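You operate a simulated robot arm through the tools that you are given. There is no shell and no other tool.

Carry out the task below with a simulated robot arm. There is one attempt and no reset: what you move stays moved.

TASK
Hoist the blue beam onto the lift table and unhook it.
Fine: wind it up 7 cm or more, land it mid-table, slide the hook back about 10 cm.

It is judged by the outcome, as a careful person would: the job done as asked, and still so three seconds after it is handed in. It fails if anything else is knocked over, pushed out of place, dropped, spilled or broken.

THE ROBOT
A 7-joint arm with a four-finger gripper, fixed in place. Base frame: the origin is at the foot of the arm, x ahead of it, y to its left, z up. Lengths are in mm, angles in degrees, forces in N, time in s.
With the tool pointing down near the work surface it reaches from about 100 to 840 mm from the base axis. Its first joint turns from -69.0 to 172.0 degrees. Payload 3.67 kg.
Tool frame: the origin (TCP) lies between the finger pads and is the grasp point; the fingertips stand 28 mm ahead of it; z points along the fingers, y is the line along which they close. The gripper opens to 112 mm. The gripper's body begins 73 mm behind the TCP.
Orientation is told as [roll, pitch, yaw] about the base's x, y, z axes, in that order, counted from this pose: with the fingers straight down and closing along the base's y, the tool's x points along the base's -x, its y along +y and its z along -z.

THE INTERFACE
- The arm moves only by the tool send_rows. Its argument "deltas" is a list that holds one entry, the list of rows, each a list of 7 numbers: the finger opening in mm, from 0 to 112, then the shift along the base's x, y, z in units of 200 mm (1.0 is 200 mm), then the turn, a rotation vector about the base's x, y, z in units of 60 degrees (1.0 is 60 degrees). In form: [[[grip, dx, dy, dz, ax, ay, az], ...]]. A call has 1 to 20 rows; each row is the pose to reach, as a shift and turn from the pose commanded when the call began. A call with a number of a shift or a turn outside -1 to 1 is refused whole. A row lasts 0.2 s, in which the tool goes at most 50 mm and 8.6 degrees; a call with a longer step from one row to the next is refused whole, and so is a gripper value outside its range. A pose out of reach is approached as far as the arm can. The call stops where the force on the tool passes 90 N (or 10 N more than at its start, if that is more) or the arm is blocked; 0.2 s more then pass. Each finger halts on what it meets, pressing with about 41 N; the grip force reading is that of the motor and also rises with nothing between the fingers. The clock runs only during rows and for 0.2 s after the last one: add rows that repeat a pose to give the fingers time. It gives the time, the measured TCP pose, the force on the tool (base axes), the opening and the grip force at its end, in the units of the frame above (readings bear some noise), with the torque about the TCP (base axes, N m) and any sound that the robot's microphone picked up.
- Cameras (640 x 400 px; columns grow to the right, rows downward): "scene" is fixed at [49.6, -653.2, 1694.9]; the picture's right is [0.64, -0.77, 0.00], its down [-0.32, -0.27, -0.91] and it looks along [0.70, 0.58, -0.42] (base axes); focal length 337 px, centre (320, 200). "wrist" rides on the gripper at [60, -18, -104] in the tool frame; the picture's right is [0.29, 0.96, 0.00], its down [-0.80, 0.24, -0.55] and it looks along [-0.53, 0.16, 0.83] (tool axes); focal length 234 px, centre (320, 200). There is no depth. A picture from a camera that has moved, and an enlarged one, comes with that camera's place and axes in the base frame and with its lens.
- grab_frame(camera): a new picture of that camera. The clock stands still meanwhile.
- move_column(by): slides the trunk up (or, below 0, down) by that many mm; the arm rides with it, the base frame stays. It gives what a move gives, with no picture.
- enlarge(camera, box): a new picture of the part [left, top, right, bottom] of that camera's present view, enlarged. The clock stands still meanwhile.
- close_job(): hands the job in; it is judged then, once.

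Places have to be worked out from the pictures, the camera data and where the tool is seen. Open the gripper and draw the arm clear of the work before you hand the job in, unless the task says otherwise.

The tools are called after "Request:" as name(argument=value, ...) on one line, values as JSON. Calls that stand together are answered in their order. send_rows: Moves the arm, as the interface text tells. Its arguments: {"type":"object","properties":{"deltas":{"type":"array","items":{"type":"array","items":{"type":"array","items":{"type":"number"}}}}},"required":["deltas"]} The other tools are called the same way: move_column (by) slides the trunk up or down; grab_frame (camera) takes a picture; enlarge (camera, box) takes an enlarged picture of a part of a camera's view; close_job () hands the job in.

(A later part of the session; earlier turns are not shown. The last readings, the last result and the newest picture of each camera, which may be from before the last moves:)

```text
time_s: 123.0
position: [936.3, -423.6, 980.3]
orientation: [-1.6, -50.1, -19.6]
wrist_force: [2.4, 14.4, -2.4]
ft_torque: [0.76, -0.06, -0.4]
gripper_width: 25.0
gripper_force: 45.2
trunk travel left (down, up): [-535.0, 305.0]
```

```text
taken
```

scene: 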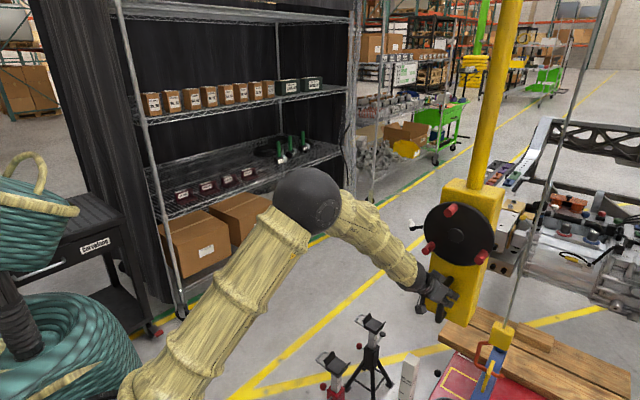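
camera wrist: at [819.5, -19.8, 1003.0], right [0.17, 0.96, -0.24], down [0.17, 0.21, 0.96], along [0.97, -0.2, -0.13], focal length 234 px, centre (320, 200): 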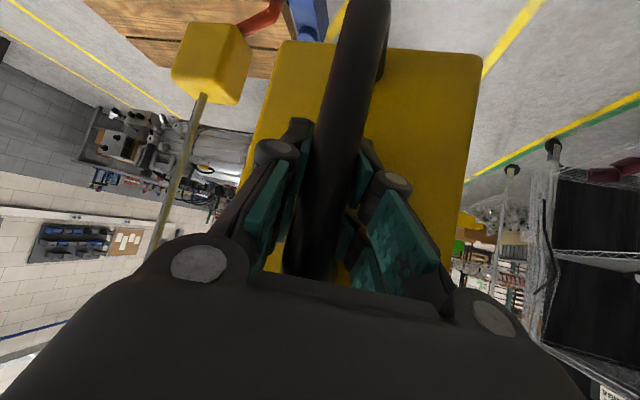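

Good. The last 80 mm to bring the beam to mid-table (handle ≈ -505).

Request:
send_rows(deltas=[[[0, 0, -0.015, 0, 0, 0, 0], [0, 0, -0.04, 0, 0, 0, 0], [0, 0, -0.075, 0, 0, 0, 0], [0, 0, -0.11, 0, 0, 0, 0], [0, 0, -0.145, 0, 0, 0, 0], [0, 0, -0.18, 0, 0, 0, 0], [0, 0, -0.215, 0, 0, 0, 0], [0, 0, -0.25, 0, 0, 0, 0], [0, 0, -0.285, 0, 0, 0, 0], [0, 0, -0.32, 0, 0, 0, 0], [0, 0, -0.35, 0, 0, 0, 0], [0, 0, -0.375, 0, 0, 0, 0], [0, 0, -0.395, 0, 0, 0, 0], [0, 0, -0.405, 0, 0, 0, 0]]])

Request:
grab_frame(camera="scene")

Request:
enlarge(camera="scene", box=[430, 260, 640, 400])

Request:
grab_frame(camera="wrist")

```text
time_s: 126.0
position: [937.5, -505.2, 980.9]
orientation: [-1.6, -50.0, -19.7]
wrist_force: [1.9, 15.1, -4.9]
ft_torque: [0.76, -0.28, -0.24]
gripper_width: 25.1
gripper_force: 44.7
trunk travel left (down, up): [-535.0, 305.0]
```

```text
taken
```

scene: 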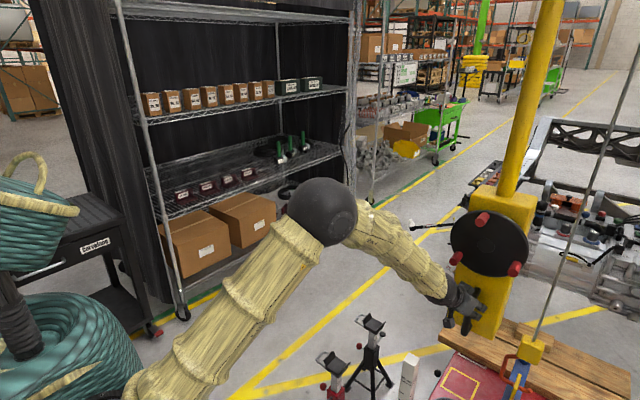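

```text
2.86 times, centred on (535, 330) of scene
camera zoom: at [49.6, -653.2, 1694.9], right [0.64, -0.77, 0.0], down [-0.32, -0.27, -0.91], along [0.7, 0.58, -0.42], focal length 963 px, centre (-294, -171)
```

zoom: 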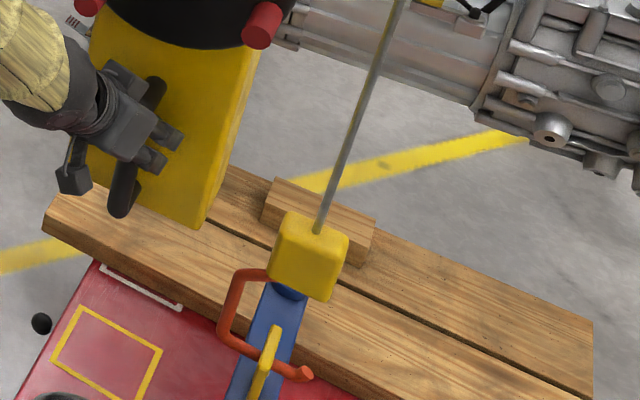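

```text
taken
camera wrist: at [819.9, -479.7, 1003.4], right [0.17, 0.96, -0.24], down [0.17, 0.21, 0.96], along [0.97, -0.2, -0.13], focal length 234 px, centre (320, 200)
```

wrist: 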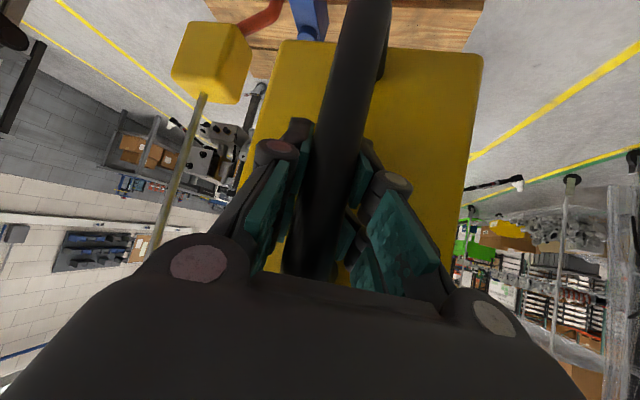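

The hoist is at its spot (handle y -505). I release and retreat along the tool axis, then look down on beam and table.

Request:
send_rows(deltas=[[[40, 0, 0, 0, 0, 0, 0], [60, 0, 0, 0, 0, 0, 0], [60, 0, 0, 0, 0, 0, 0], [60, -0.1, 0.036, 0.09, 0, 0, 0], [60, -0.24, 0.087, 0.21, 0, 0, 0], [60, -0.38, 0.138, 0.34, 0, 0, 0], [60, -0.52, 0.19, 0.46, 0, 0, 0]]])

Request:
grab_frame(camera="wrist")

Request:
grab_frame(camera="scene")

```text
time_s: 127.6
position: [832.2, -465.1, 1075.3]
orientation: [-1.5, -50.1, -19.8]
wrist_force: [-1.0, 0.6, 0.7]
ft_torque: [-0.04, -0.02, -0.01]
gripper_width: 60.1
gripper_force: 0.0
trunk travel left (down, up): [-535.0, 305.0]
```

```text
taken
camera wrist: at [714.6, -440.0, 1097.4], right [0.17, 0.96, -0.24], down [0.17, 0.21, 0.96], along [0.97, -0.2, -0.13], focal length 234 px, centre (320, 200)
```

wrist: 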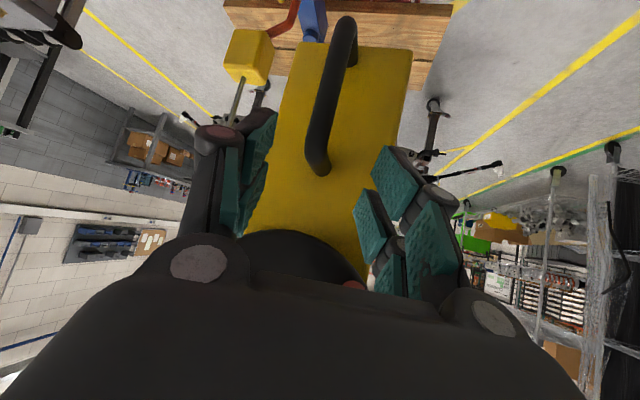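

```text
taken
```

scene: 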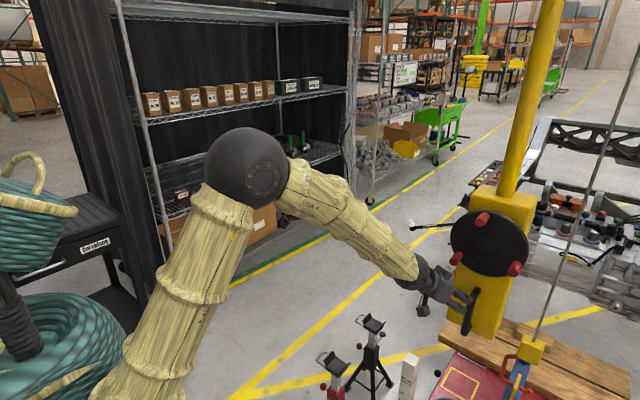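

I back off further and tip the tool down for a top view of beam, table and plank.

Request:
send_rows(deltas=[[[60, -0.18, 0, 0.1, 0.04, 0.1, 0], [60, -0.36, 0, 0.2, 0.08, 0.21, 0], [60, -0.54, 0, 0.3, 0.12, 0.32, 0], [60, -0.72, 0, 0.4, 0.16, 0.43, 0], [60, -0.9, 0, 0.5, 0.2, 0.54, 0], [60, -1.0, 0, 0.6, 0.228, 0.627, 0]]])

Request:
grab_frame(camera="wrist")

```text
time_s: 129.0
position: [630.6, -467.4, 1192.3]
orientation: [-1.3, -9.9, -19.7]
wrist_force: [-0.2, -0.2, -0.4]
ft_torque: [-0.01, -0.01, 0.0]
gripper_width: 60.1
gripper_force: 0.0
trunk travel left (down, up): [-535.0, 305.0]
```

```text
taken
camera wrist: at [553.3, -457.0, 1286.9], right [0.06, 1.0, -0.07], down [0.74, 0.0, 0.68], along [0.67, -0.09, -0.73], focal length 234 px, centre (320, 200)
```

wrist: 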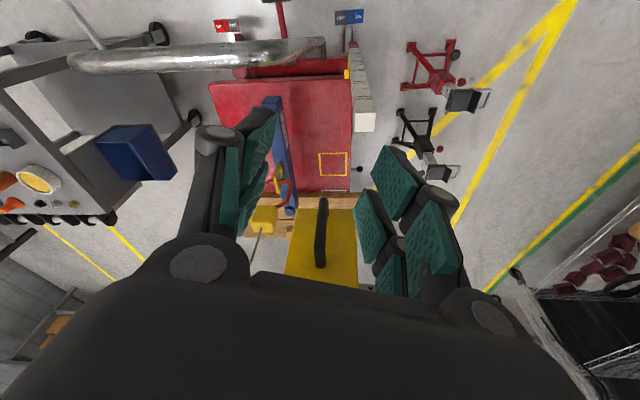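

Request:
enlarge(camera="wrist", box=[200, 40, 400, 280])

```text
1.67 times, centred on (300, 160) of wrist
camera zoom: at [553.3, -457.0, 1286.9], right [0.06, 1.0, -0.07], down [0.74, 0.0, 0.68], along [0.67, -0.09, -0.73], focal length 390 px, centre (353, 267)
```

zoom: 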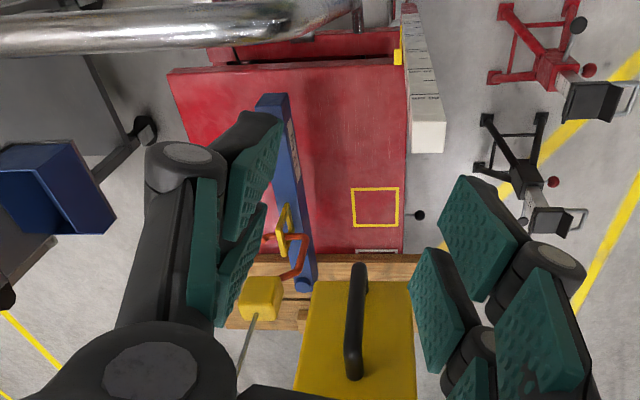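

I enlarge further on the beam ends and plank edge, since the far end seems close to the timber.

Request:
enlarge(camera="wrist", box=[250, 80, 350, 230])

Request:
enlarge(camera="scene", box=[470, 310, 600, 400])

```text
2.67 times, centred on (300, 155) of wrist
camera zoom: at [553.3, -457.0, 1286.9], right [0.06, 1.0, -0.07], down [0.74, 0.0, 0.68], along [0.67, -0.09, -0.73], focal length 624 px, centre (373, 320)
```

zoom: 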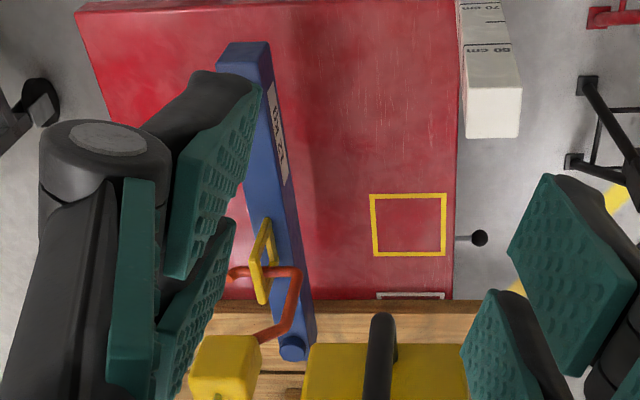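

```text
4.44 times, centred on (535, 355) of scene
camera zoom: at [49.6, -653.2, 1694.9], right [0.64, -0.77, 0.0], down [-0.32, -0.27, -0.91], along [0.7, 0.58, -0.42], focal length 1499 px, centre (-636, -489)
```

zoom: 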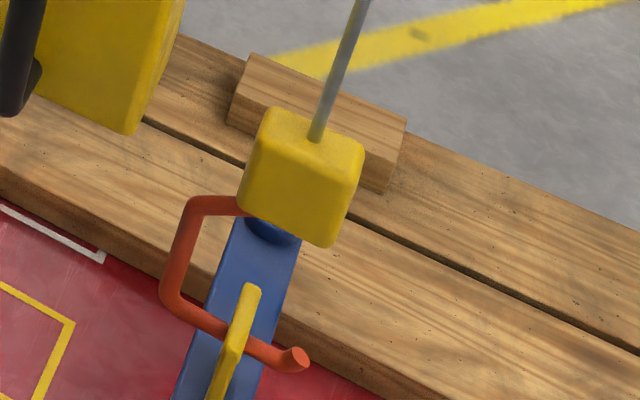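

Parallax makes the far-end/timber gap uncertain, so I take a second top view from a shifted position (y≈-665) for triangulation.

Request:
send_rows(deltas=[[[60, 0.08, -0.2, -0.03, 0, 0, 0], [60, 0.16, -0.4, -0.06, 0, 0, 0], [60, 0.24, -0.6, -0.1, 0, 0, 0], [60, 0.3, -0.8, -0.14, 0, 0, 0], [60, 0.35, -1.0, -0.2, 0, 0, 0]]])

Request:
grab_frame(camera="wrist")

```text
time_s: 130.2
position: [704.0, -669.6, 1148.7]
orientation: [-1.3, -9.8, -19.9]
wrist_force: [0.1, 0.5, -0.5]
ft_torque: [0.05, 0.06, -0.04]
gripper_width: 59.8
gripper_force: 0.1
trunk travel left (down, up): [-535.0, 305.0]
```

```text
taken
camera wrist: at [626.1, -659.5, 1243.3], right [0.06, 1.0, -0.07], down [0.74, 0.0, 0.68], along [0.67, -0.09, -0.73], focal length 234 px, centre (320, 200)
```

wrist: 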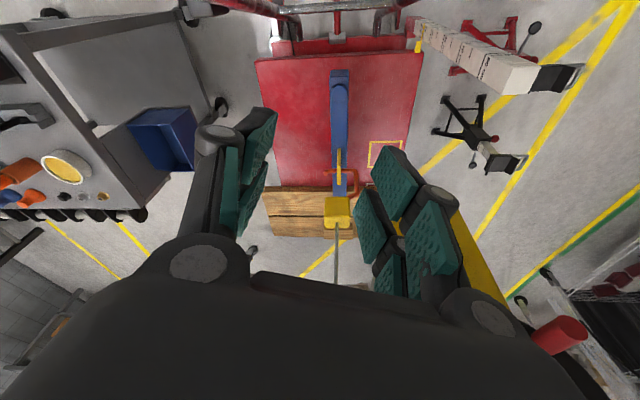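

Request:
enlarge(camera="wrist", box=[250, 40, 430, 260])

Request:
enlarge(camera="wrist", box=[300, 130, 380, 240])

```text
1.82 times, centred on (340, 150) of wrist
camera zoom: at [626.1, -659.5, 1243.3], right [0.06, 1.0, -0.07], down [0.74, 0.0, 0.68], along [0.67, -0.09, -0.73], focal length 426 px, centre (284, 291)
```

zoom: 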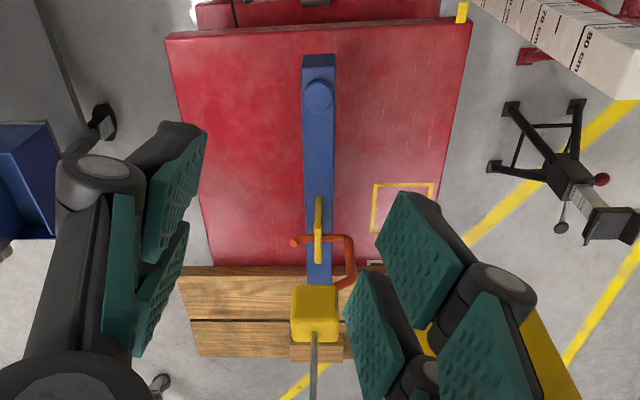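

```text
3.64 times, centred on (340, 185) of wrist
camera zoom: at [626.1, -659.5, 1243.3], right [0.06, 1.0, -0.07], down [0.74, 0.0, 0.68], along [0.67, -0.09, -0.73], focal length 852 px, centre (247, 254)
```

zoom: 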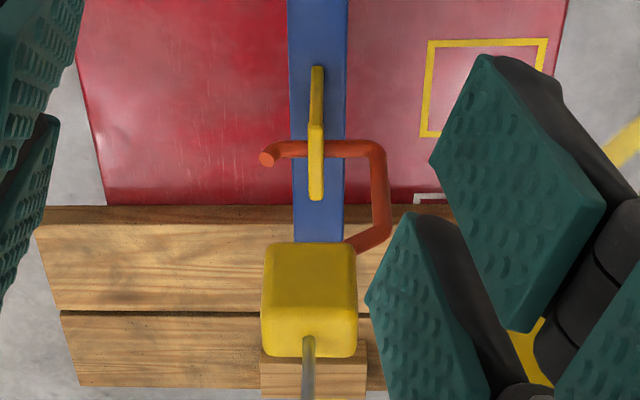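

Triangulating both views: beam bottom z≈572, near end x≈789, far end ≈1232, y≈-668 (centred on the table), while the timber's front face is at x≈1257 with its top at ~502 – so the beam fits down with ~25 mm at the far end. Now I go to the wheel to unwind about 106 mm plus slack; first I reorient the tool forward.

Request:
send_rows(deltas=[[[60, 0, 0.14, 0.07, -0.02, -0.12, 0.047], [60, 0, 0.28, 0.14, -0.04, -0.24, 0.095], [60, 0, 0.42, 0.21, -0.062, -0.36, 0.142], [60, 0, 0.56, 0.28, -0.083, -0.48, 0.19], [60, 0, 0.7, 0.35, -0.104, -0.6, 0.237], [60, 0, 0.84, 0.42, -0.125, -0.72, 0.285], [60, 0, 0.95, 0.5, -0.145, -0.837, 0.332]]])

Request:
grab_frame(camera="scene")

```text
time_s: 131.8
position: [702.6, -477.7, 1253.8]
orientation: [-2.5, -60.7, 2.1]
wrist_force: [-0.7, 0.2, 0.0]
ft_torque: [-0.02, 0.01, -0.02]
gripper_width: 60.0
gripper_force: 0.0
trunk travel left (down, up): [-535.0, 305.0]
```

```text
taken
```

scene: 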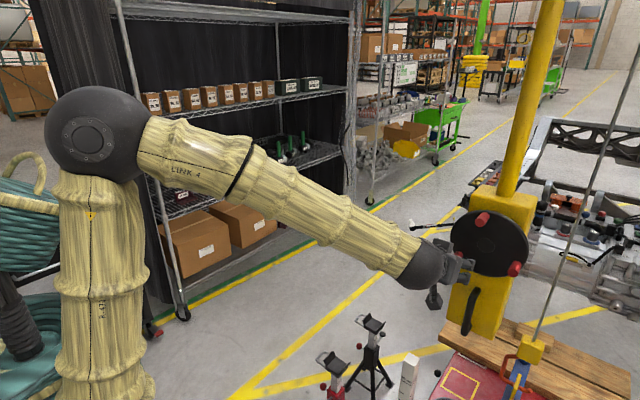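

Good posture. I level the tool (pitch -90°) and look at the wheel.

Request:
send_rows(deltas=[[[60, 0.05, 0, -0.05, 0, -0.12, 0], [60, 0.1, 0, -0.1, 0, -0.24, 0], [60, 0.15, 0, -0.15, 0, -0.36, 0], [60, 0.2, 0, -0.2, 0, -0.488, 0]]])

Request:
grab_frame(camera="wrist")

Request:
grab_frame(camera="scene")

```text
time_s: 132.8
position: [745.3, -477.7, 1211.8]
orientation: [-89.0, -88.9, 88.4]
wrist_force: [1.5, -0.3, 0.4]
ft_torque: [-0.01, -0.02, 0.04]
gripper_width: 60.1
gripper_force: 0.0
trunk travel left (down, up): [-535.0, 305.0]
```

```text
taken
camera wrist: at [640.0, -496.3, 1153.1], right [0.01, 0.95, -0.31], down [-0.55, 0.26, 0.79], along [0.83, 0.16, 0.53], focal length 234 px, centre (320, 200)
```

wrist: 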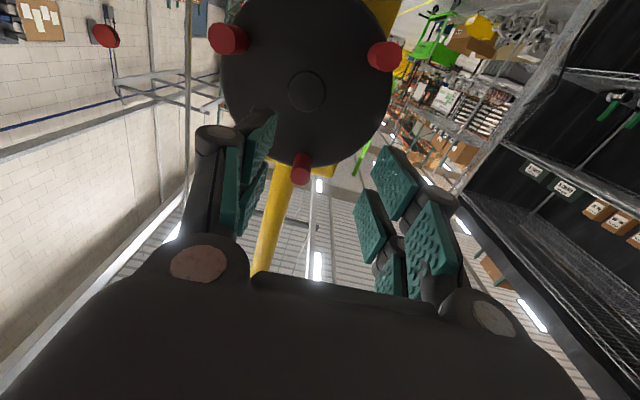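

```text
taken
```

scene: 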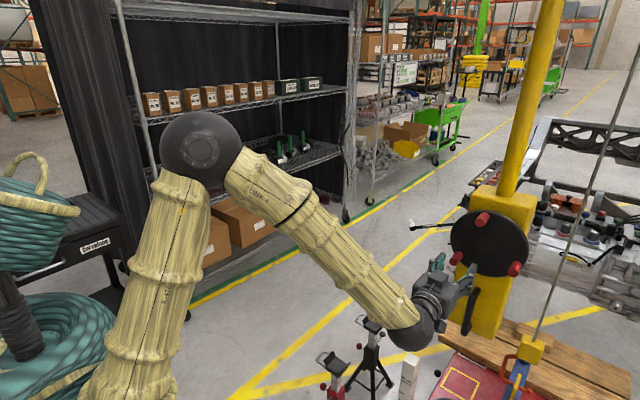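

Pegs are at about 76° (C, top), 317.5° (B), 198° (A) around hub ≈ [y -504, z 1201]. I line up on peg C with the tool rolled +60°, to be able to turn 120° down on the +y side.

Request:
send_rows(deltas=[[[60, 0.05, 0, 0.05, 0.14, 0, 0], [60, 0.1, -0.005, 0.1, 0.28, 0, 0], [60, 0.15, -0.01, 0.15, 0.42, 0, 0], [60, 0.2, -0.015, 0.2, 0.56, 0, 0], [60, 0.25, -0.02, 0.25, 0.7, 0, 0], [60, 0.3, -0.025, 0.3, 0.84, 0, 0], [60, 0.36, -0.03, 0.361, 0.98, 0, 0], [60, 0.36, -0.03, 0.361, 1.0, 0, 0]]])

Request:
grab_frame(camera="wrist")

Request:
grab_frame(camera="scene")

```text
time_s: 134.6
position: [815.7, -483.4, 1286.1]
orientation: [89.5, -30.9, -90.0]
wrist_force: [-0.1, -0.4, 0.7]
ft_torque: [0.02, -0.03, -0.05]
gripper_width: 60.0
gripper_force: 0.1
trunk travel left (down, up): [-535.0, 305.0]
```

```text
taken
camera wrist: at [710.5, -441.2, 1241.2], right [0.01, 0.74, 0.67], down [-0.55, -0.56, 0.62], along [0.83, -0.38, 0.4], focal length 234 px, centre (320, 200)
```

wrist: 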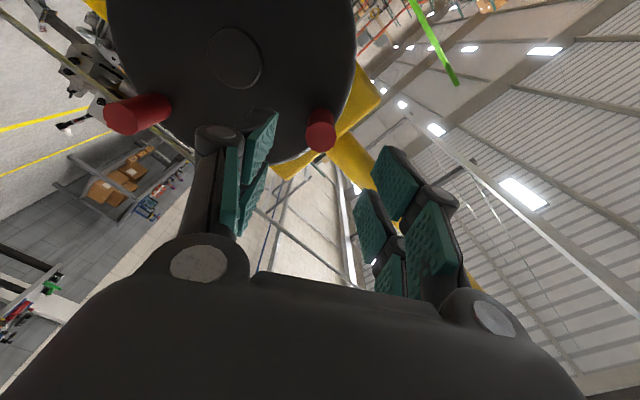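

```text
taken
```

scene: 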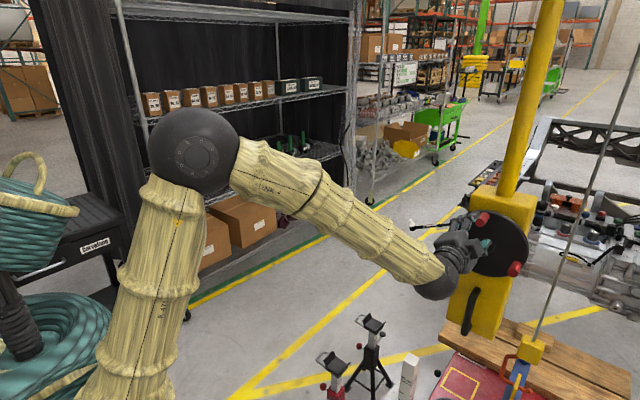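

Aligned with peg C. I advance 84 mm and close on it.

Request:
send_rows(deltas=[[[60, 0.12, -0.005, 0, 0, 0, 0], [60, 0.24, -0.005, 0, 0, 0, 0], [60, 0.36, -0.005, 0, 0, 0, 0], [60, 0.42, -0.005, 0, 0, 0, 0], [30, 0.42, -0.005, 0, 0, 0, 0], [0, 0.42, -0.005, 0, 0, 0, 0], [0, 0.42, -0.005, 0, 0, 0, 0]]])

Request:
grab_frame(camera="wrist")

```text
time_s: 136.2
position: [898.5, -485.1, 1285.0]
orientation: [89.6, -31.1, -90.0]
wrist_force: [1.8, -0.8, 2.1]
ft_torque: [-0.01, -0.17, -0.1]
gripper_width: 23.7
gripper_force: 45.4
trunk travel left (down, up): [-535.0, 305.0]
```

```text
taken
camera wrist: at [795.3, -443.1, 1241.4], right [0.01, 0.74, 0.67], down [-0.55, -0.56, 0.62], along [0.83, -0.37, 0.4], focal length 234 px, centre (320, 200)
```

wrist: 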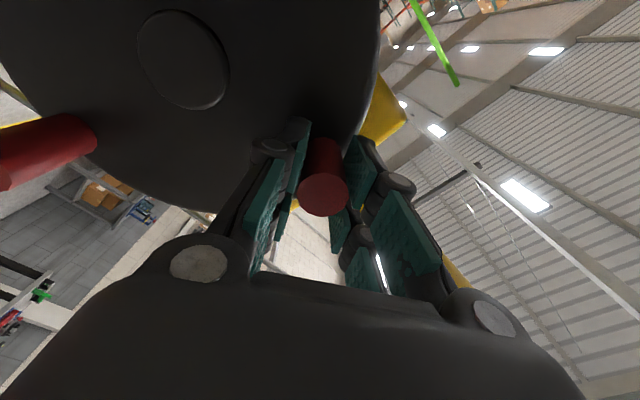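

Gripped at φ≈76.7°. I unwind the first 32° (≈20 mm), rolling with the wheel, then check.

Request:
send_rows(deltas=[[[0, 0, 0.0284, -0.0105, -0.0667, 0, 0], [0, 0, 0.0567, -0.0204, -0.1333, 0, 0], [0, 0, 0.0843, -0.0323, -0.2, 0, 0], [0, 0, 0.111, -0.046, -0.2667, 0, 0], [0, 0, 0.1366, -0.0616, -0.3333, 0, 0], [0, 0, 0.1611, -0.079, -0.4, 0, 0], [0, 0, 0.1843, -0.098, -0.4667, 0, 0], [0, 0, 0.2062, -0.1186, -0.5333, 0, 0], [0, 0, 0.2062, -0.1186, -0.5333, 0, 0]]])

Request:
grab_frame(camera="scene")

Request:
enlarge(camera="scene", box=[430, 260, 640, 400])

```text
time_s: 138.2
position: [898.1, -439.7, 1262.0]
orientation: [89.3, -63.1, -89.7]
wrist_force: [16.7, 14.4, 16.6]
ft_torque: [-0.03, -0.53, 0.28]
gripper_width: 23.1
gripper_force: 45.3
trunk travel left (down, up): [-535.0, 305.0]
```

```text
taken
```

scene: 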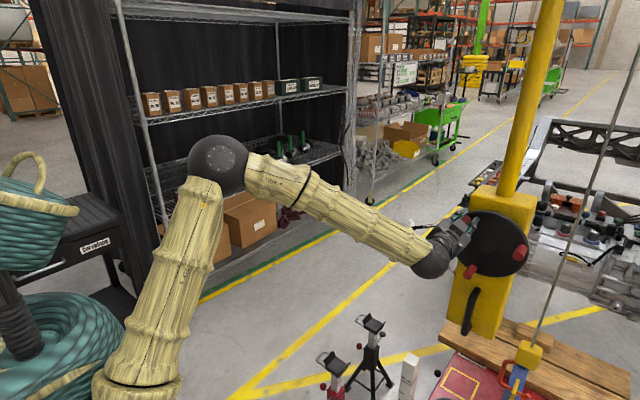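

```text
2.86 times, centred on (535, 330) of scene
camera zoom: at [49.6, -653.2, 1694.9], right [0.64, -0.77, 0.0], down [-0.32, -0.27, -0.91], along [0.7, 0.58, -0.42], focal length 963 px, centre (-294, -171)
```

zoom: 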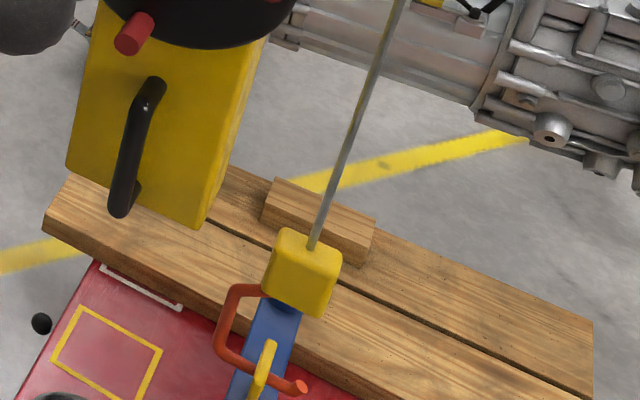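

Lowering works smoothly. I refit the hub slightly ([-502.5, 1202]) and unwind another 60° (≈38 mm); the beam bottom then is still ~45 mm above the table.

Request:
send_rows(deltas=[[[0, 0, 0.0383, -0.0185, -0.0667, 0, 0], [0, 0, 0.0569, -0.0423, -0.1333, 0, 0], [0, 0, 0.0738, -0.0673, -0.2, 0, 0], [0, 0, 0.0889, -0.0935, -0.2667, 0, 0], [0, 0, 0.1021, -0.1206, -0.3333, 0, 0], [0, 0, 0.1134, -0.1486, -0.4, 0, 0], [0, 0, 0.1228, -0.1773, -0.4667, 0, 0], [0, 0, 0.13, -0.2066, -0.5333, 0, 0], [0, 0, 0.1353, -0.2363, -0.6, 0, 0], [0, 0, 0.1385, -0.2664, -0.6667, 0, 0], [0, 0, 0.1395, -0.2965, -0.7333, 0, 0], [0, 0, 0.1385, -0.3267, -0.8, 0, 0], [0, 0, 0.1353, -0.3567, -0.8667, 0, 0], [0, 0, 0.13, -0.3864, -0.9333, 0, 0], [0, 0, 0.1228, -0.4157, -1.0, 0, 0], [0, 0, 0.1228, -0.4157, -1.0, 0, 0]]])

Request:
grab_frame(camera="scene")

Request:
enlarge(camera="scene", box=[430, 260, 640, 400])

```text
time_s: 141.6
position: [897.0, -420.7, 1169.7]
orientation: [-89.7, -57.8, 88.9]
wrist_force: [0.7, 77.7, 1.8]
ft_torque: [-1.92, -0.54, 2.77]
gripper_width: 21.6
gripper_force: 45.1
trunk travel left (down, up): [-535.0, 305.0]
```

```text
taken
```

scene: 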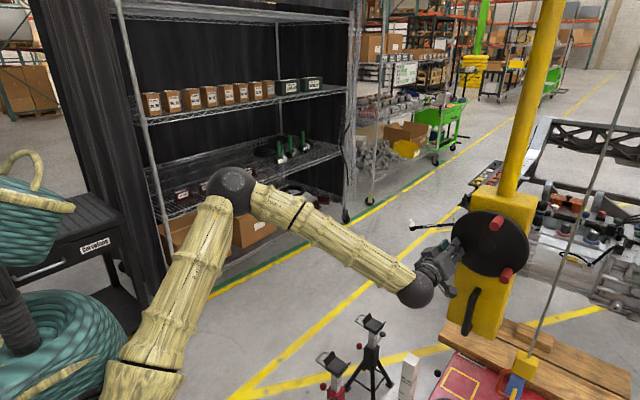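

```text
2.86 times, centred on (535, 330) of scene
camera zoom: at [49.6, -653.2, 1694.9], right [0.64, -0.77, 0.0], down [-0.32, -0.27, -0.91], along [0.7, 0.58, -0.42], focal length 963 px, centre (-294, -171)
```

zoom: 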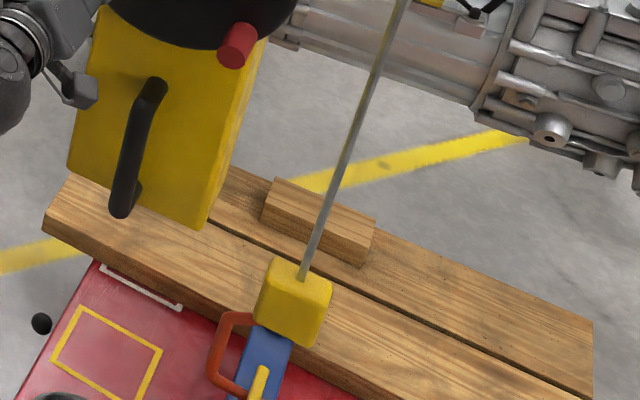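

The y-force reads 78 N: my circle ran a few mm inside the true one (refit hub ≈ [-500.5, 1200.5]). I ease the tool +5 mm in y to relieve it before going on.

Request:
send_rows(deltas=[[[0, 0, 0.01, -0.005, 0, 0, 0], [0, 0, 0.02, -0.01, -0.03, 0, 0], [0, 0, 0.025, -0.015, -0.06, 0, 0], [0, 0, 0.025, -0.015, -0.06, 0, 0]]])

```text
time_s: 142.6
position: [896.6, -428.3, 1156.8]
orientation: [-88.5, -54.1, 87.1]
wrist_force: [17.4, 62.5, -7.5]
ft_torque: [-1.69, -0.22, 1.82]
gripper_width: 21.3
gripper_force: 44.3
trunk travel left (down, up): [-535.0, 305.0]
```

That moved along the wheel's circle more than commanded; I look before doing anything else.

Request:
grab_frame(camera="wrist")

Request:
grab_frame(camera="scene")

Request:
enlarge(camera="scene", box=[400, 180, 560, 340])

```text
taken
camera wrist: at [791.0, -474.7, 1121.3], right [0.01, 0.61, -0.79], down [-0.53, 0.68, 0.51], along [0.85, 0.42, 0.32], focal length 234 px, centre (320, 200)
```

wrist: 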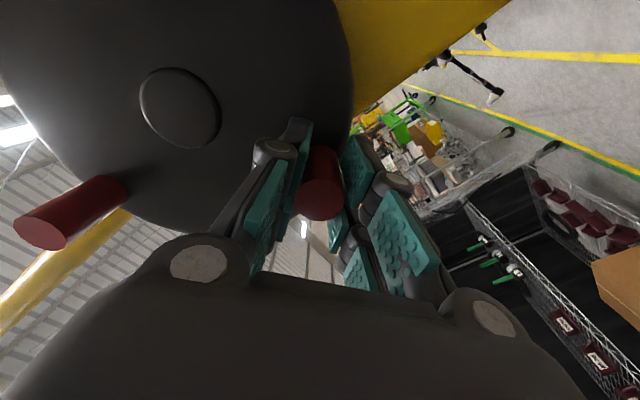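

```text
taken
```

scene: 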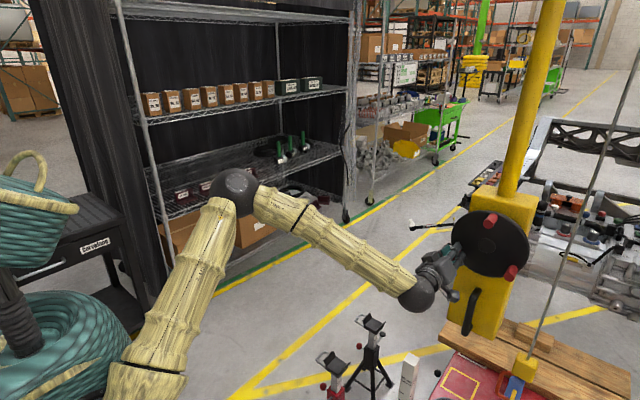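

```text
2.50 times, centred on (480, 260) of scene
camera zoom: at [49.6, -653.2, 1694.9], right [0.64, -0.77, 0.0], down [-0.32, -0.27, -0.91], along [0.7, 0.58, -0.42], focal length 843 px, centre (-80, 50)
```

zoom: 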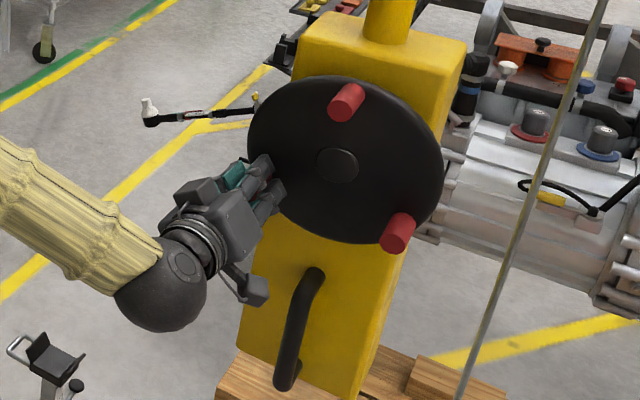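

The peg is well held. I send a short hold to see whether the pose and force are steady.

Request:
send_rows(deltas=[[[0, 0, 0, 0, 0, 0, 0], [0, 0, 0, 0, 0, 0, 0], [0, 0, 0, 0, 0, 0, 0]]])

```text
time_s: 143.4
position: [897.2, -429.9, 1155.0]
orientation: [-88.2, -54.3, 86.8]
wrist_force: [9.6, 57.8, -18.3]
ft_torque: [-0.76, 0.07, 1.59]
gripper_width: 21.3
gripper_force: 45.1
trunk travel left (down, up): [-535.0, 305.0]
```

The pose is steady with a residual +y push of 58 N. I relieve it stepwise: +8 mm in y with a touch of z.

Request:
send_rows(deltas=[[[0, 0, 0.01, 0, 0, 0, 0], [0, 0, 0.02, 0, 0, 0, 0], [0, 0, 0.03, 0, 0, 0, 0], [0, 0, 0.04, 0, 0, 0, 0]]])

```text
time_s: 144.4
position: [897.1, -433.8, 1147.6]
orientation: [-87.5, -54.1, 85.5]
wrist_force: [49.1, -3.5, 37.8]
ft_torque: [-1.85, -0.4, 1.26]
gripper_width: 21.8
gripper_force: 45.1
trunk travel left (down, up): [-535.0, 305.0]
```

The tool is being dragged along the wheel by the arm's own sag rather than following my command, so I stop cranking: I open the fingers very gradually to let the arm settle (beam is only ~25–35 mm above the table).

Request:
send_rows(deltas=[[[21, 0, 0, 0, 0, 0, 0], [22, 0, 0, 0, 0, 0, 0], [23, 0, 0, 0, 0, 0, 0], [24, 0, 0, 0, 0, 0, 0], [25, 0, 0, 0, 0, 0, 0], [26, 0, 0, 0, 0, 0, 0], [27, 0, 0, 0, 0, 0, 0]]])

Request:
grab_frame(camera="wrist")

Request:
enlarge(camera="scene", box=[430, 260, 640, 400])

```text
time_s: 146.2
position: [894.8, -437.3, 1150.0]
orientation: [-87.8, -54.6, 85.9]
wrist_force: [1.8, 5.4, -1.8]
ft_torque: [0.06, 0.03, 0.16]
gripper_width: 30.1
gripper_force: 2.4
trunk travel left (down, up): [-535.0, 305.0]
stopped in row 7: the arm was blocked; the commanded pose is now the measured one
```

```text
taken
camera wrist: at [787.3, -482.8, 1114.3], right [0.01, 0.61, -0.79], down [-0.52, 0.68, 0.52], along [0.86, 0.41, 0.32], focal length 234 px, centre (320, 200)
```

wrist: 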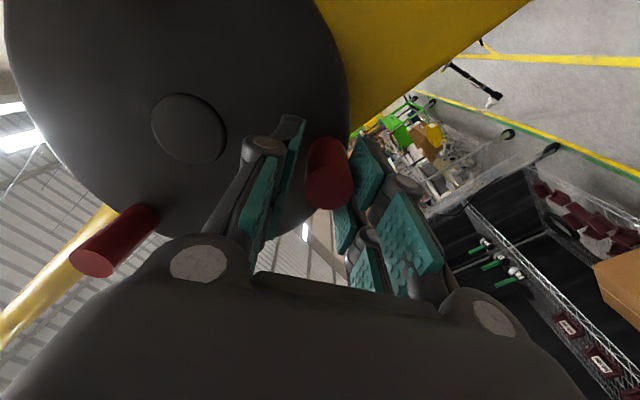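

```text
2.86 times, centred on (535, 330) of scene
camera zoom: at [49.6, -653.2, 1694.9], right [0.64, -0.77, 0.0], down [-0.32, -0.27, -0.91], along [0.7, 0.58, -0.42], focal length 963 px, centre (-294, -171)
```

zoom: 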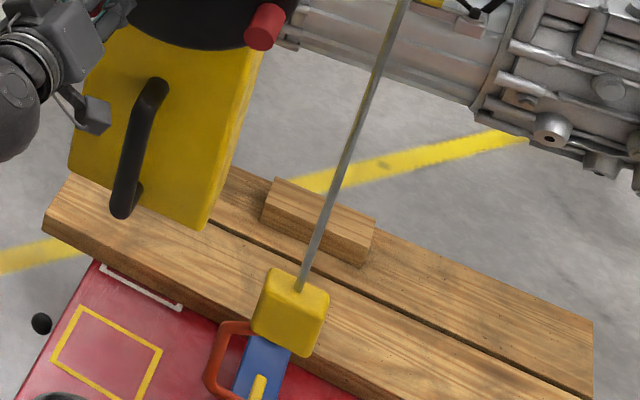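

With the fingers loose (≈0 N) the arm still did not return toward the command, so a link is being blocked somewhere. I look at the whole arm.

Request:
grab_frame(camera="scene")

Request:
enlarge(camera="scene", box=[360, 200, 520, 340])

```text
taken
```

scene: 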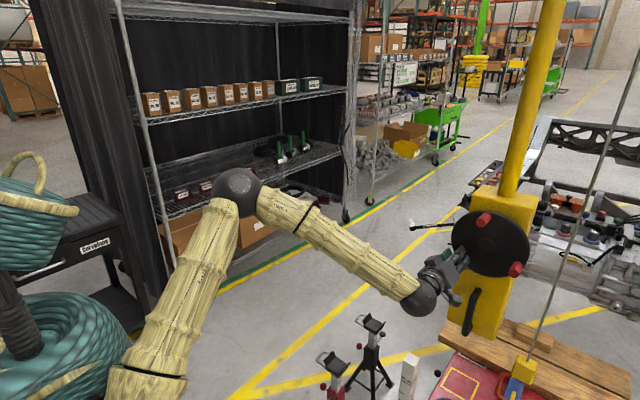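

```text
2.86 times, centred on (440, 270) of scene
camera zoom: at [49.6, -653.2, 1694.9], right [0.64, -0.77, 0.0], down [-0.32, -0.27, -0.91], along [0.7, 0.58, -0.42], focal length 963 px, centre (-23, 0)
```

zoom: 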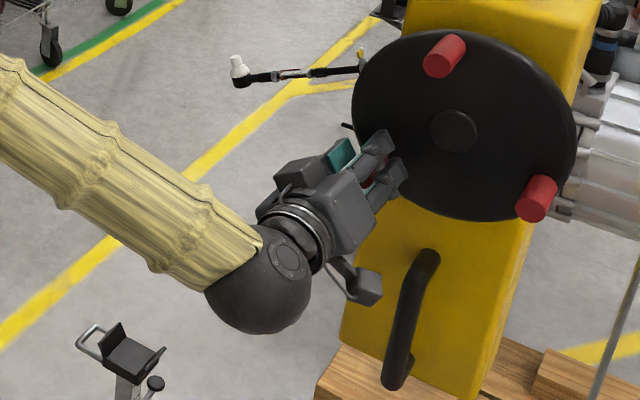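

The wheel stands with peg C at ≈ -40°, A at ≈ 80°, B at ≈ 200°; the beam has come down ~75 mm (bottom ≈ 30 mm above the table) and hangs steady. I open fully and back straight out.

Request:
send_rows(deltas=[[[40, 0, 0, 0, 0, 0, 0], [60, 0, 0, 0, 0, 0, 0], [60, -0.05, 0, 0, 0, 0, 0], [60, -0.15, 0, 0, 0, 0, 0], [60, -0.3, 0, 0, 0, 0, 0], [60, -0.45, 0, 0, 0, 0, 0]]])

Request:
grab_frame(camera="scene")

```text
time_s: 147.8
position: [796.6, -471.5, 1119.0]
orientation: [-84.2, -55.8, 80.7]
wrist_force: [-0.4, 0.4, -0.2]
ft_torque: [-0.03, -0.03, 0.01]
gripper_width: 60.1
gripper_force: 0.2
trunk travel left (down, up): [-535.0, 305.0]
stopped in row 6: the arm was blocked; the commanded pose is now the measured one
```

```text
taken
```

scene: 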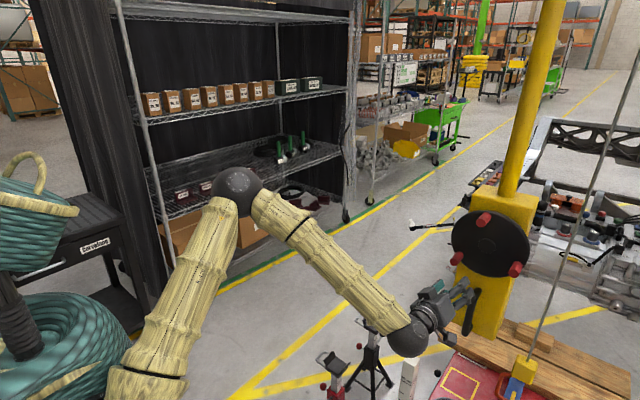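

The arm is at a wrist limit in this pose. I un-roll and tilt the tool toward a comfortable pose (pitch -60°, yaw -20°) while lifting away, then look.

Request:
send_rows(deltas=[[[60, -0.03, 0.05, 0.06, 0.1, 0.05, -0.065], [60, -0.06, 0.11, 0.13, 0.2, 0.1, -0.13], [60, -0.09, 0.17, 0.2, 0.3, 0.146, -0.195], [60, -0.12, 0.23, 0.27, 0.4, 0.195, -0.26], [60, -0.15, 0.29, 0.34, 0.5, 0.244, -0.325], [60, -0.17, 0.33, 0.38, 0.6, 0.292, -0.39], [60, -0.185, 0.355, 0.4, 0.632, 0.308, -0.411]]])

Request:
grab_frame(camera="scene")

```text
time_s: 148.5
position: [772.2, -469.2, 991.2]
orientation: [-42.8, -56.9, 34.6]
wrist_force: [0.4, -0.4, 0.1]
ft_torque: [-0.01, 0.03, 0.04]
gripper_width: 60.2
gripper_force: 0.1
trunk travel left (down, up): [-535.0, 305.0]
stopped in row 3: the arm was blocked; the commanded pose is now the measured one
```

```text
taken
```

scene: 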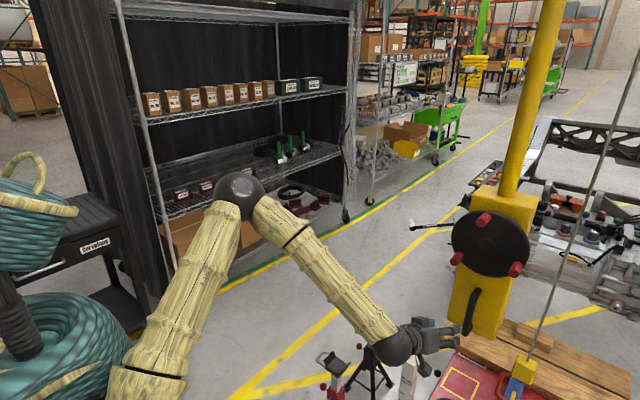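

The arm again went lower than commanded. I try a small pure upward move to see which motion works.

Request:
send_rows(deltas=[[[60, 0, 0, 0.05, 0, 0, 0], [60, 0, 0, 0.1, 0, 0, 0], [60, 0, 0, 0.15, 0, 0, 0]]])

```text
time_s: 149.3
position: [765.1, -486.3, 1011.9]
orientation: [-40.3, -57.2, 31.1]
wrist_force: [-0.5, -0.6, 0.3]
ft_torque: [0.01, 0.0, 0.02]
gripper_width: 60.1
gripper_force: 0.1
trunk travel left (down, up): [-535.0, 305.0]
```

It rose 21 mm with some sideways drift. I continue up and toward +y in moderate steps.

Request:
send_rows(deltas=[[[60, 0, 0.08, 0.08, 0, 0, 0], [60, 0, 0.16, 0.16, 0, 0, 0], [60, 0, 0.24, 0.24, 0, 0, 0], [60, 0, 0.32, 0.32, 0, 0, 0]]])

Request:
grab_frame(camera="scene")

```text
time_s: 149.9
position: [750.9, -456.3, 932.7]
orientation: [-33.7, -48.7, 25.8]
wrist_force: [0.4, -0.1, -0.2]
ft_torque: [0.03, -0.02, 0.05]
gripper_width: 60.2
gripper_force: 0.0
trunk travel left (down, up): [-535.0, 305.0]
stopped in row 3: the arm was blocked; the commanded pose is now the measured one
```

```text
taken
```

scene: 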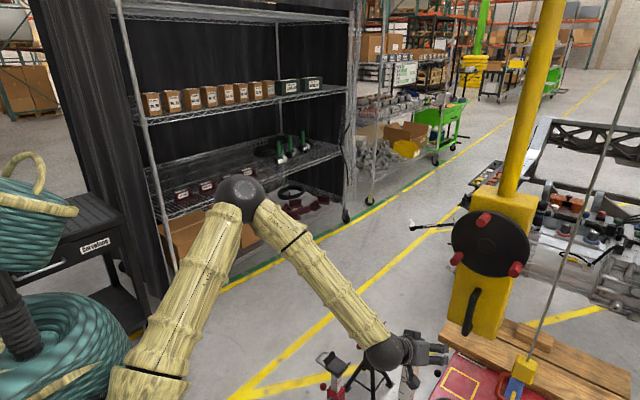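

The forearm swung down instead of up, near the ruler post. I freeze and inspect closely.

Request:
enlarge(camera="scene", box=[340, 290, 480, 400])

Request:
grab_frame(camera="wrist")

```text
3.64 times, centred on (410, 345) of scene
camera zoom: at [49.6, -653.2, 1694.9], right [0.64, -0.77, 0.0], down [-0.32, -0.27, -0.91], along [0.7, 0.58, -0.42], focal length 1226 px, centre (-7, -327)
```

zoom: 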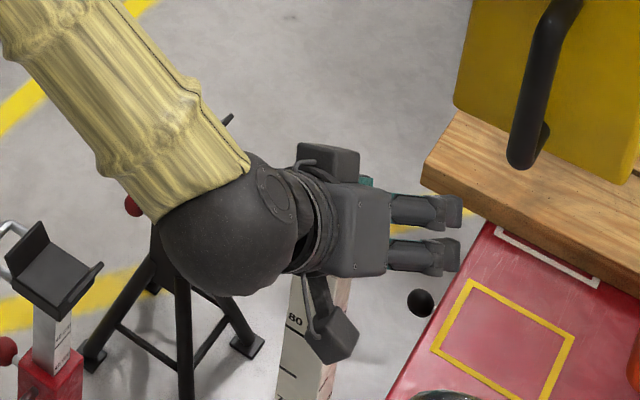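

```text
taken
camera wrist: at [631.1, -468.3, 952.9], right [-0.16, 0.81, -0.57], down [0.03, 0.58, 0.82], along [0.99, 0.11, -0.12], focal length 234 px, centre (320, 200)
```

wrist: 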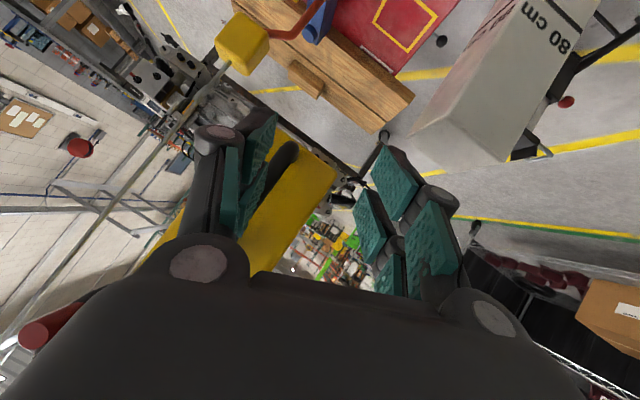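

The post is untouched and upright but very near the gripper. The safest way out is straight up with the trunk, no joint motion.

Request:
move_column(by=250)

Request:
grab_frame(camera="scene")

```text
time_s: 152.5
position: [751.4, -456.4, 1183.0]
orientation: [-33.8, -48.8, 25.8]
wrist_force: [0.1, 0.4, -0.2]
ft_torque: [-0.01, -0.01, 0.0]
gripper_width: 60.3
gripper_force: 0.1
trunk travel left (down, up): [-785.0, 55.0]
```

```text
taken
```

scene: 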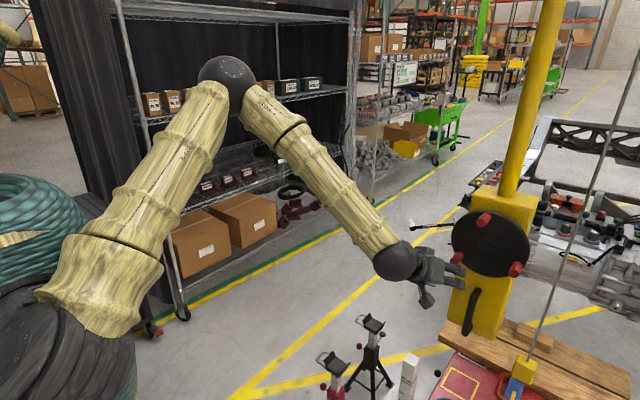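

Clear now and everything stands. I test small commanded moves here (well away from objects): a short retreat in -x and +z.

Request:
send_rows(deltas=[[[60, -0.05, 0.05, 0.05, 0, 0, 0], [60, -0.1, 0.1, 0.1, 0, 0, 0]]])

Request:
grab_frame(camera="scene")

```text
time_s: 153.3
position: [716.3, -455.2, 1161.4]
orientation: [-30.9, -45.6, 22.4]
wrist_force: [0.8, -0.2, 0.1]
ft_torque: [-0.02, -0.01, -0.01]
gripper_width: 60.0
gripper_force: 0.1
trunk travel left (down, up): [-785.0, 55.0]
stopped in row 2: the arm was blocked; the commanded pose is now the measured one
```

```text
taken
```

scene: 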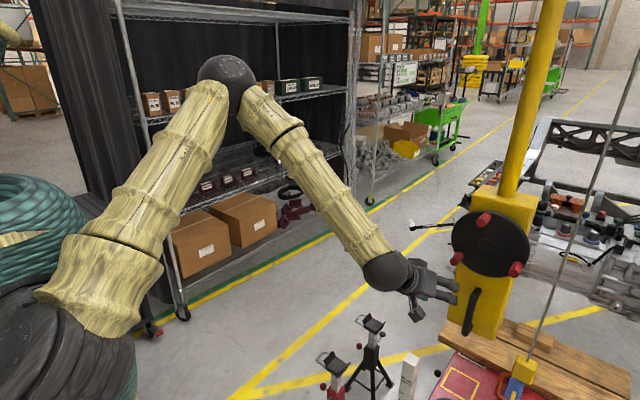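

Only the forearm follows; the upper arm seems stuck. I try the opposite direction – a short extension (+x, slightly down) – to see if it frees the joint.

Request:
send_rows(deltas=[[[60, 0.05, 0, 0, 0, 0, 0], [60, 0.1, 0, 0, 0, 0, 0], [60, 0.15, 0, 0, 0, 0, 0]]])

Request:
grab_frame(camera="scene")

```text
time_s: 154.1
position: [746.1, -455.6, 1160.8]
orientation: [-30.6, -45.8, 21.9]
wrist_force: [-0.3, 1.1, 0.4]
ft_torque: [0.0, -0.02, -0.02]
gripper_width: 60.1
gripper_force: 0.0
trunk travel left (down, up): [-785.0, 55.0]
```

```text
taken
```

scene: 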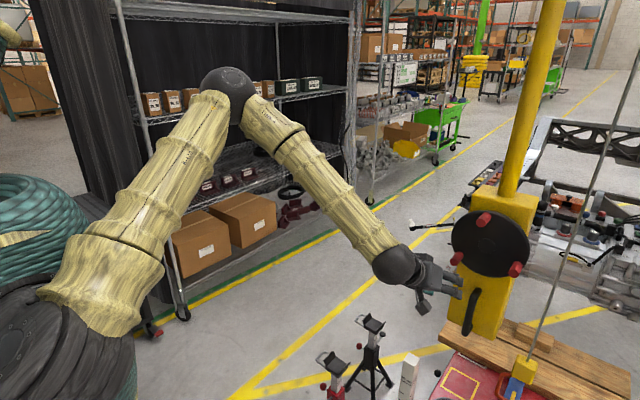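

Extension works exactly. I test a sideways +y move.

Request:
send_rows(deltas=[[[60, 0, 0.07, 0, 0, 0, 0], [60, 0, 0.14, 0, 0, 0, 0], [60, 0, 0.2, 0, 0, 0, 0]]])

Request:
send_rows(deltas=[[[60, 0, 0.07, 0, 0, 0, 0], [60, 0, 0.14, 0, 0, 0, 0], [60, 0, 0.2, 0, 0, 0, 0]]])

Request:
grab_frame(camera="scene")

```text
time_s: 155.1
position: [733.7, -433.4, 1138.5]
orientation: [-29.2, -44.1, 19.7]
wrist_force: [0.3, 0.0, -0.1]
ft_torque: [0.04, -0.01, 0.04]
gripper_width: 59.7
gripper_force: 0.0
trunk travel left (down, up): [-785.0, 55.0]
stopped in row 3: the arm was blocked; the commanded pose is now the measured one
```

```text
time_s: 156.1
position: [719.3, -412.3, 1103.3]
orientation: [-27.2, -41.8, 17.1]
wrist_force: [-0.4, 0.6, -0.4]
ft_torque: [-0.01, -0.01, 0.0]
gripper_width: 60.0
gripper_force: 0.1
trunk travel left (down, up): [-785.0, 55.0]
stopped in row 3: the arm was blocked; the commanded pose is now the measured one
```

```text
taken
```

scene: 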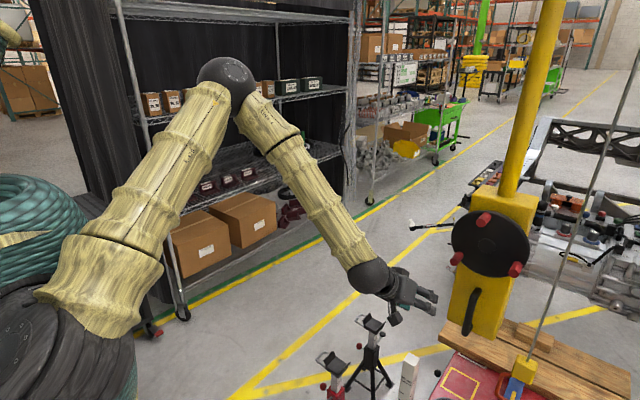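

Retracting is what fails (elbow folded to its limit), while extending works. Turning the tool to point down moves the wrist up and outward, so I try that at fixed TCP, half-way first.

Request:
send_rows(deltas=[[[60, 0.03, 0, 0, 0.07, 0.085, -0.065], [60, 0.06, 0, 0, 0.14, 0.17, -0.13], [60, 0.09, 0, 0, 0.215, 0.256, -0.197]]])

Request:
grab_frame(camera="scene")

```text
time_s: 156.9
position: [735.7, -414.3, 1104.4]
orientation: [-9.5, -27.6, -5.1]
wrist_force: [-0.7, -0.8, -0.1]
ft_torque: [0.07, -0.04, 0.02]
gripper_width: 59.9
gripper_force: 0.0
trunk travel left (down, up): [-785.0, 55.0]
```

```text
taken
```

scene: 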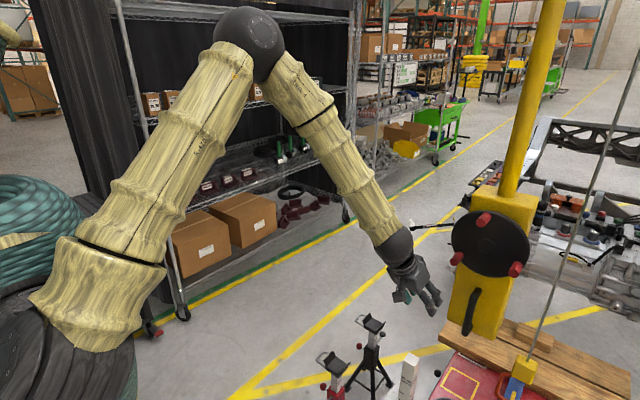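

That works – the arm follows again. I finish the turn to tool-down.

Request:
send_rows(deltas=[[[60, 0, 0, 0.02, 0.07, 0.085, -0.065], [60, 0, 0, 0.04, 0.14, 0.17, -0.13], [60, 0, 0, 0.06, 0.214, 0.256, -0.196]]])

Request:
send_rows(deltas=[[[60, 0, 0, 0.1, 0, 0, 0], [60, -0.1, 0, 0.2, 0, 0, 0], [60, -0.2, 0, 0.3, 0, 0, 0]]])

Request:
grab_frame(camera="scene")

```text
time_s: 157.9
position: [750.1, -392.5, 1133.9]
orientation: [-4.8, -11.5, -14.8]
wrist_force: [-0.7, -0.4, 0.4]
ft_torque: [0.07, -0.05, 0.0]
gripper_width: 60.3
gripper_force: 0.0
trunk travel left (down, up): [-785.0, 55.0]
stopped in row 3: the arm was blocked; the commanded pose is now the measured one
```

```text
time_s: 158.7
position: [708.9, -391.2, 1194.2]
orientation: [-5.0, -11.4, -14.8]
wrist_force: [-0.3, -0.5, 0.7]
ft_torque: [0.01, 0.0, 0.01]
gripper_width: 60.1
gripper_force: 0.1
trunk travel left (down, up): [-785.0, 55.0]
```

```text
taken
```

scene: 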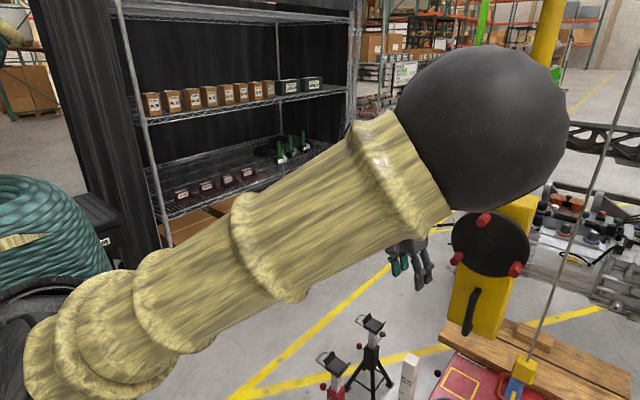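

The arm has re-seeded with the elbow out to the right and follows commands again. I raise to a safe height while pitching the tool forward again, in this posture that worked for cranking before.

Request:
send_rows(deltas=[[[60, -0.02, 0.02, 0.12, -0.014, -0.1, 0.03], [60, -0.05, 0.05, 0.24, -0.028, -0.2, 0.06], [60, -0.08, 0.08, 0.36, -0.042, -0.31, 0.095], [60, -0.1, 0.1, 0.48, -0.056, -0.42, 0.125], [60, -0.12, 0.12, 0.6, -0.07, -0.53, 0.16], [60, -0.14, 0.14, 0.72, -0.084, -0.63, 0.19], [60, -0.16, 0.16, 0.84, -0.098, -0.73, 0.22], [60, -0.18, 0.18, 0.96, -0.11, -0.83, 0.25]]])

Request:
grab_frame(camera="scene")

```text
time_s: 160.5
position: [674.2, -354.6, 1386.5]
orientation: [-6.1, -61.7, 1.8]
wrist_force: [-0.5, -0.6, 0.4]
ft_torque: [0.01, 0.0, 0.0]
gripper_width: 60.1
gripper_force: 0.1
trunk travel left (down, up): [-785.0, 55.0]
```

```text
taken
```

scene: 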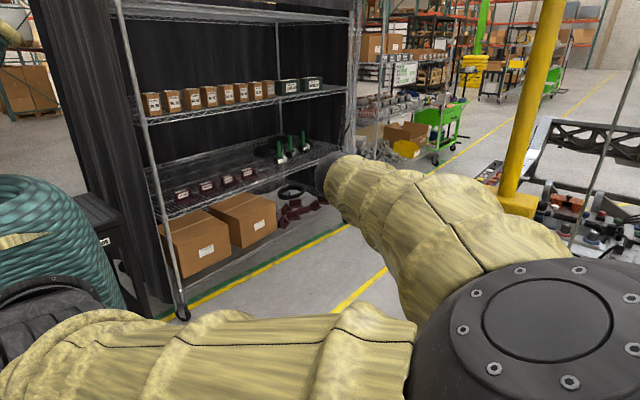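

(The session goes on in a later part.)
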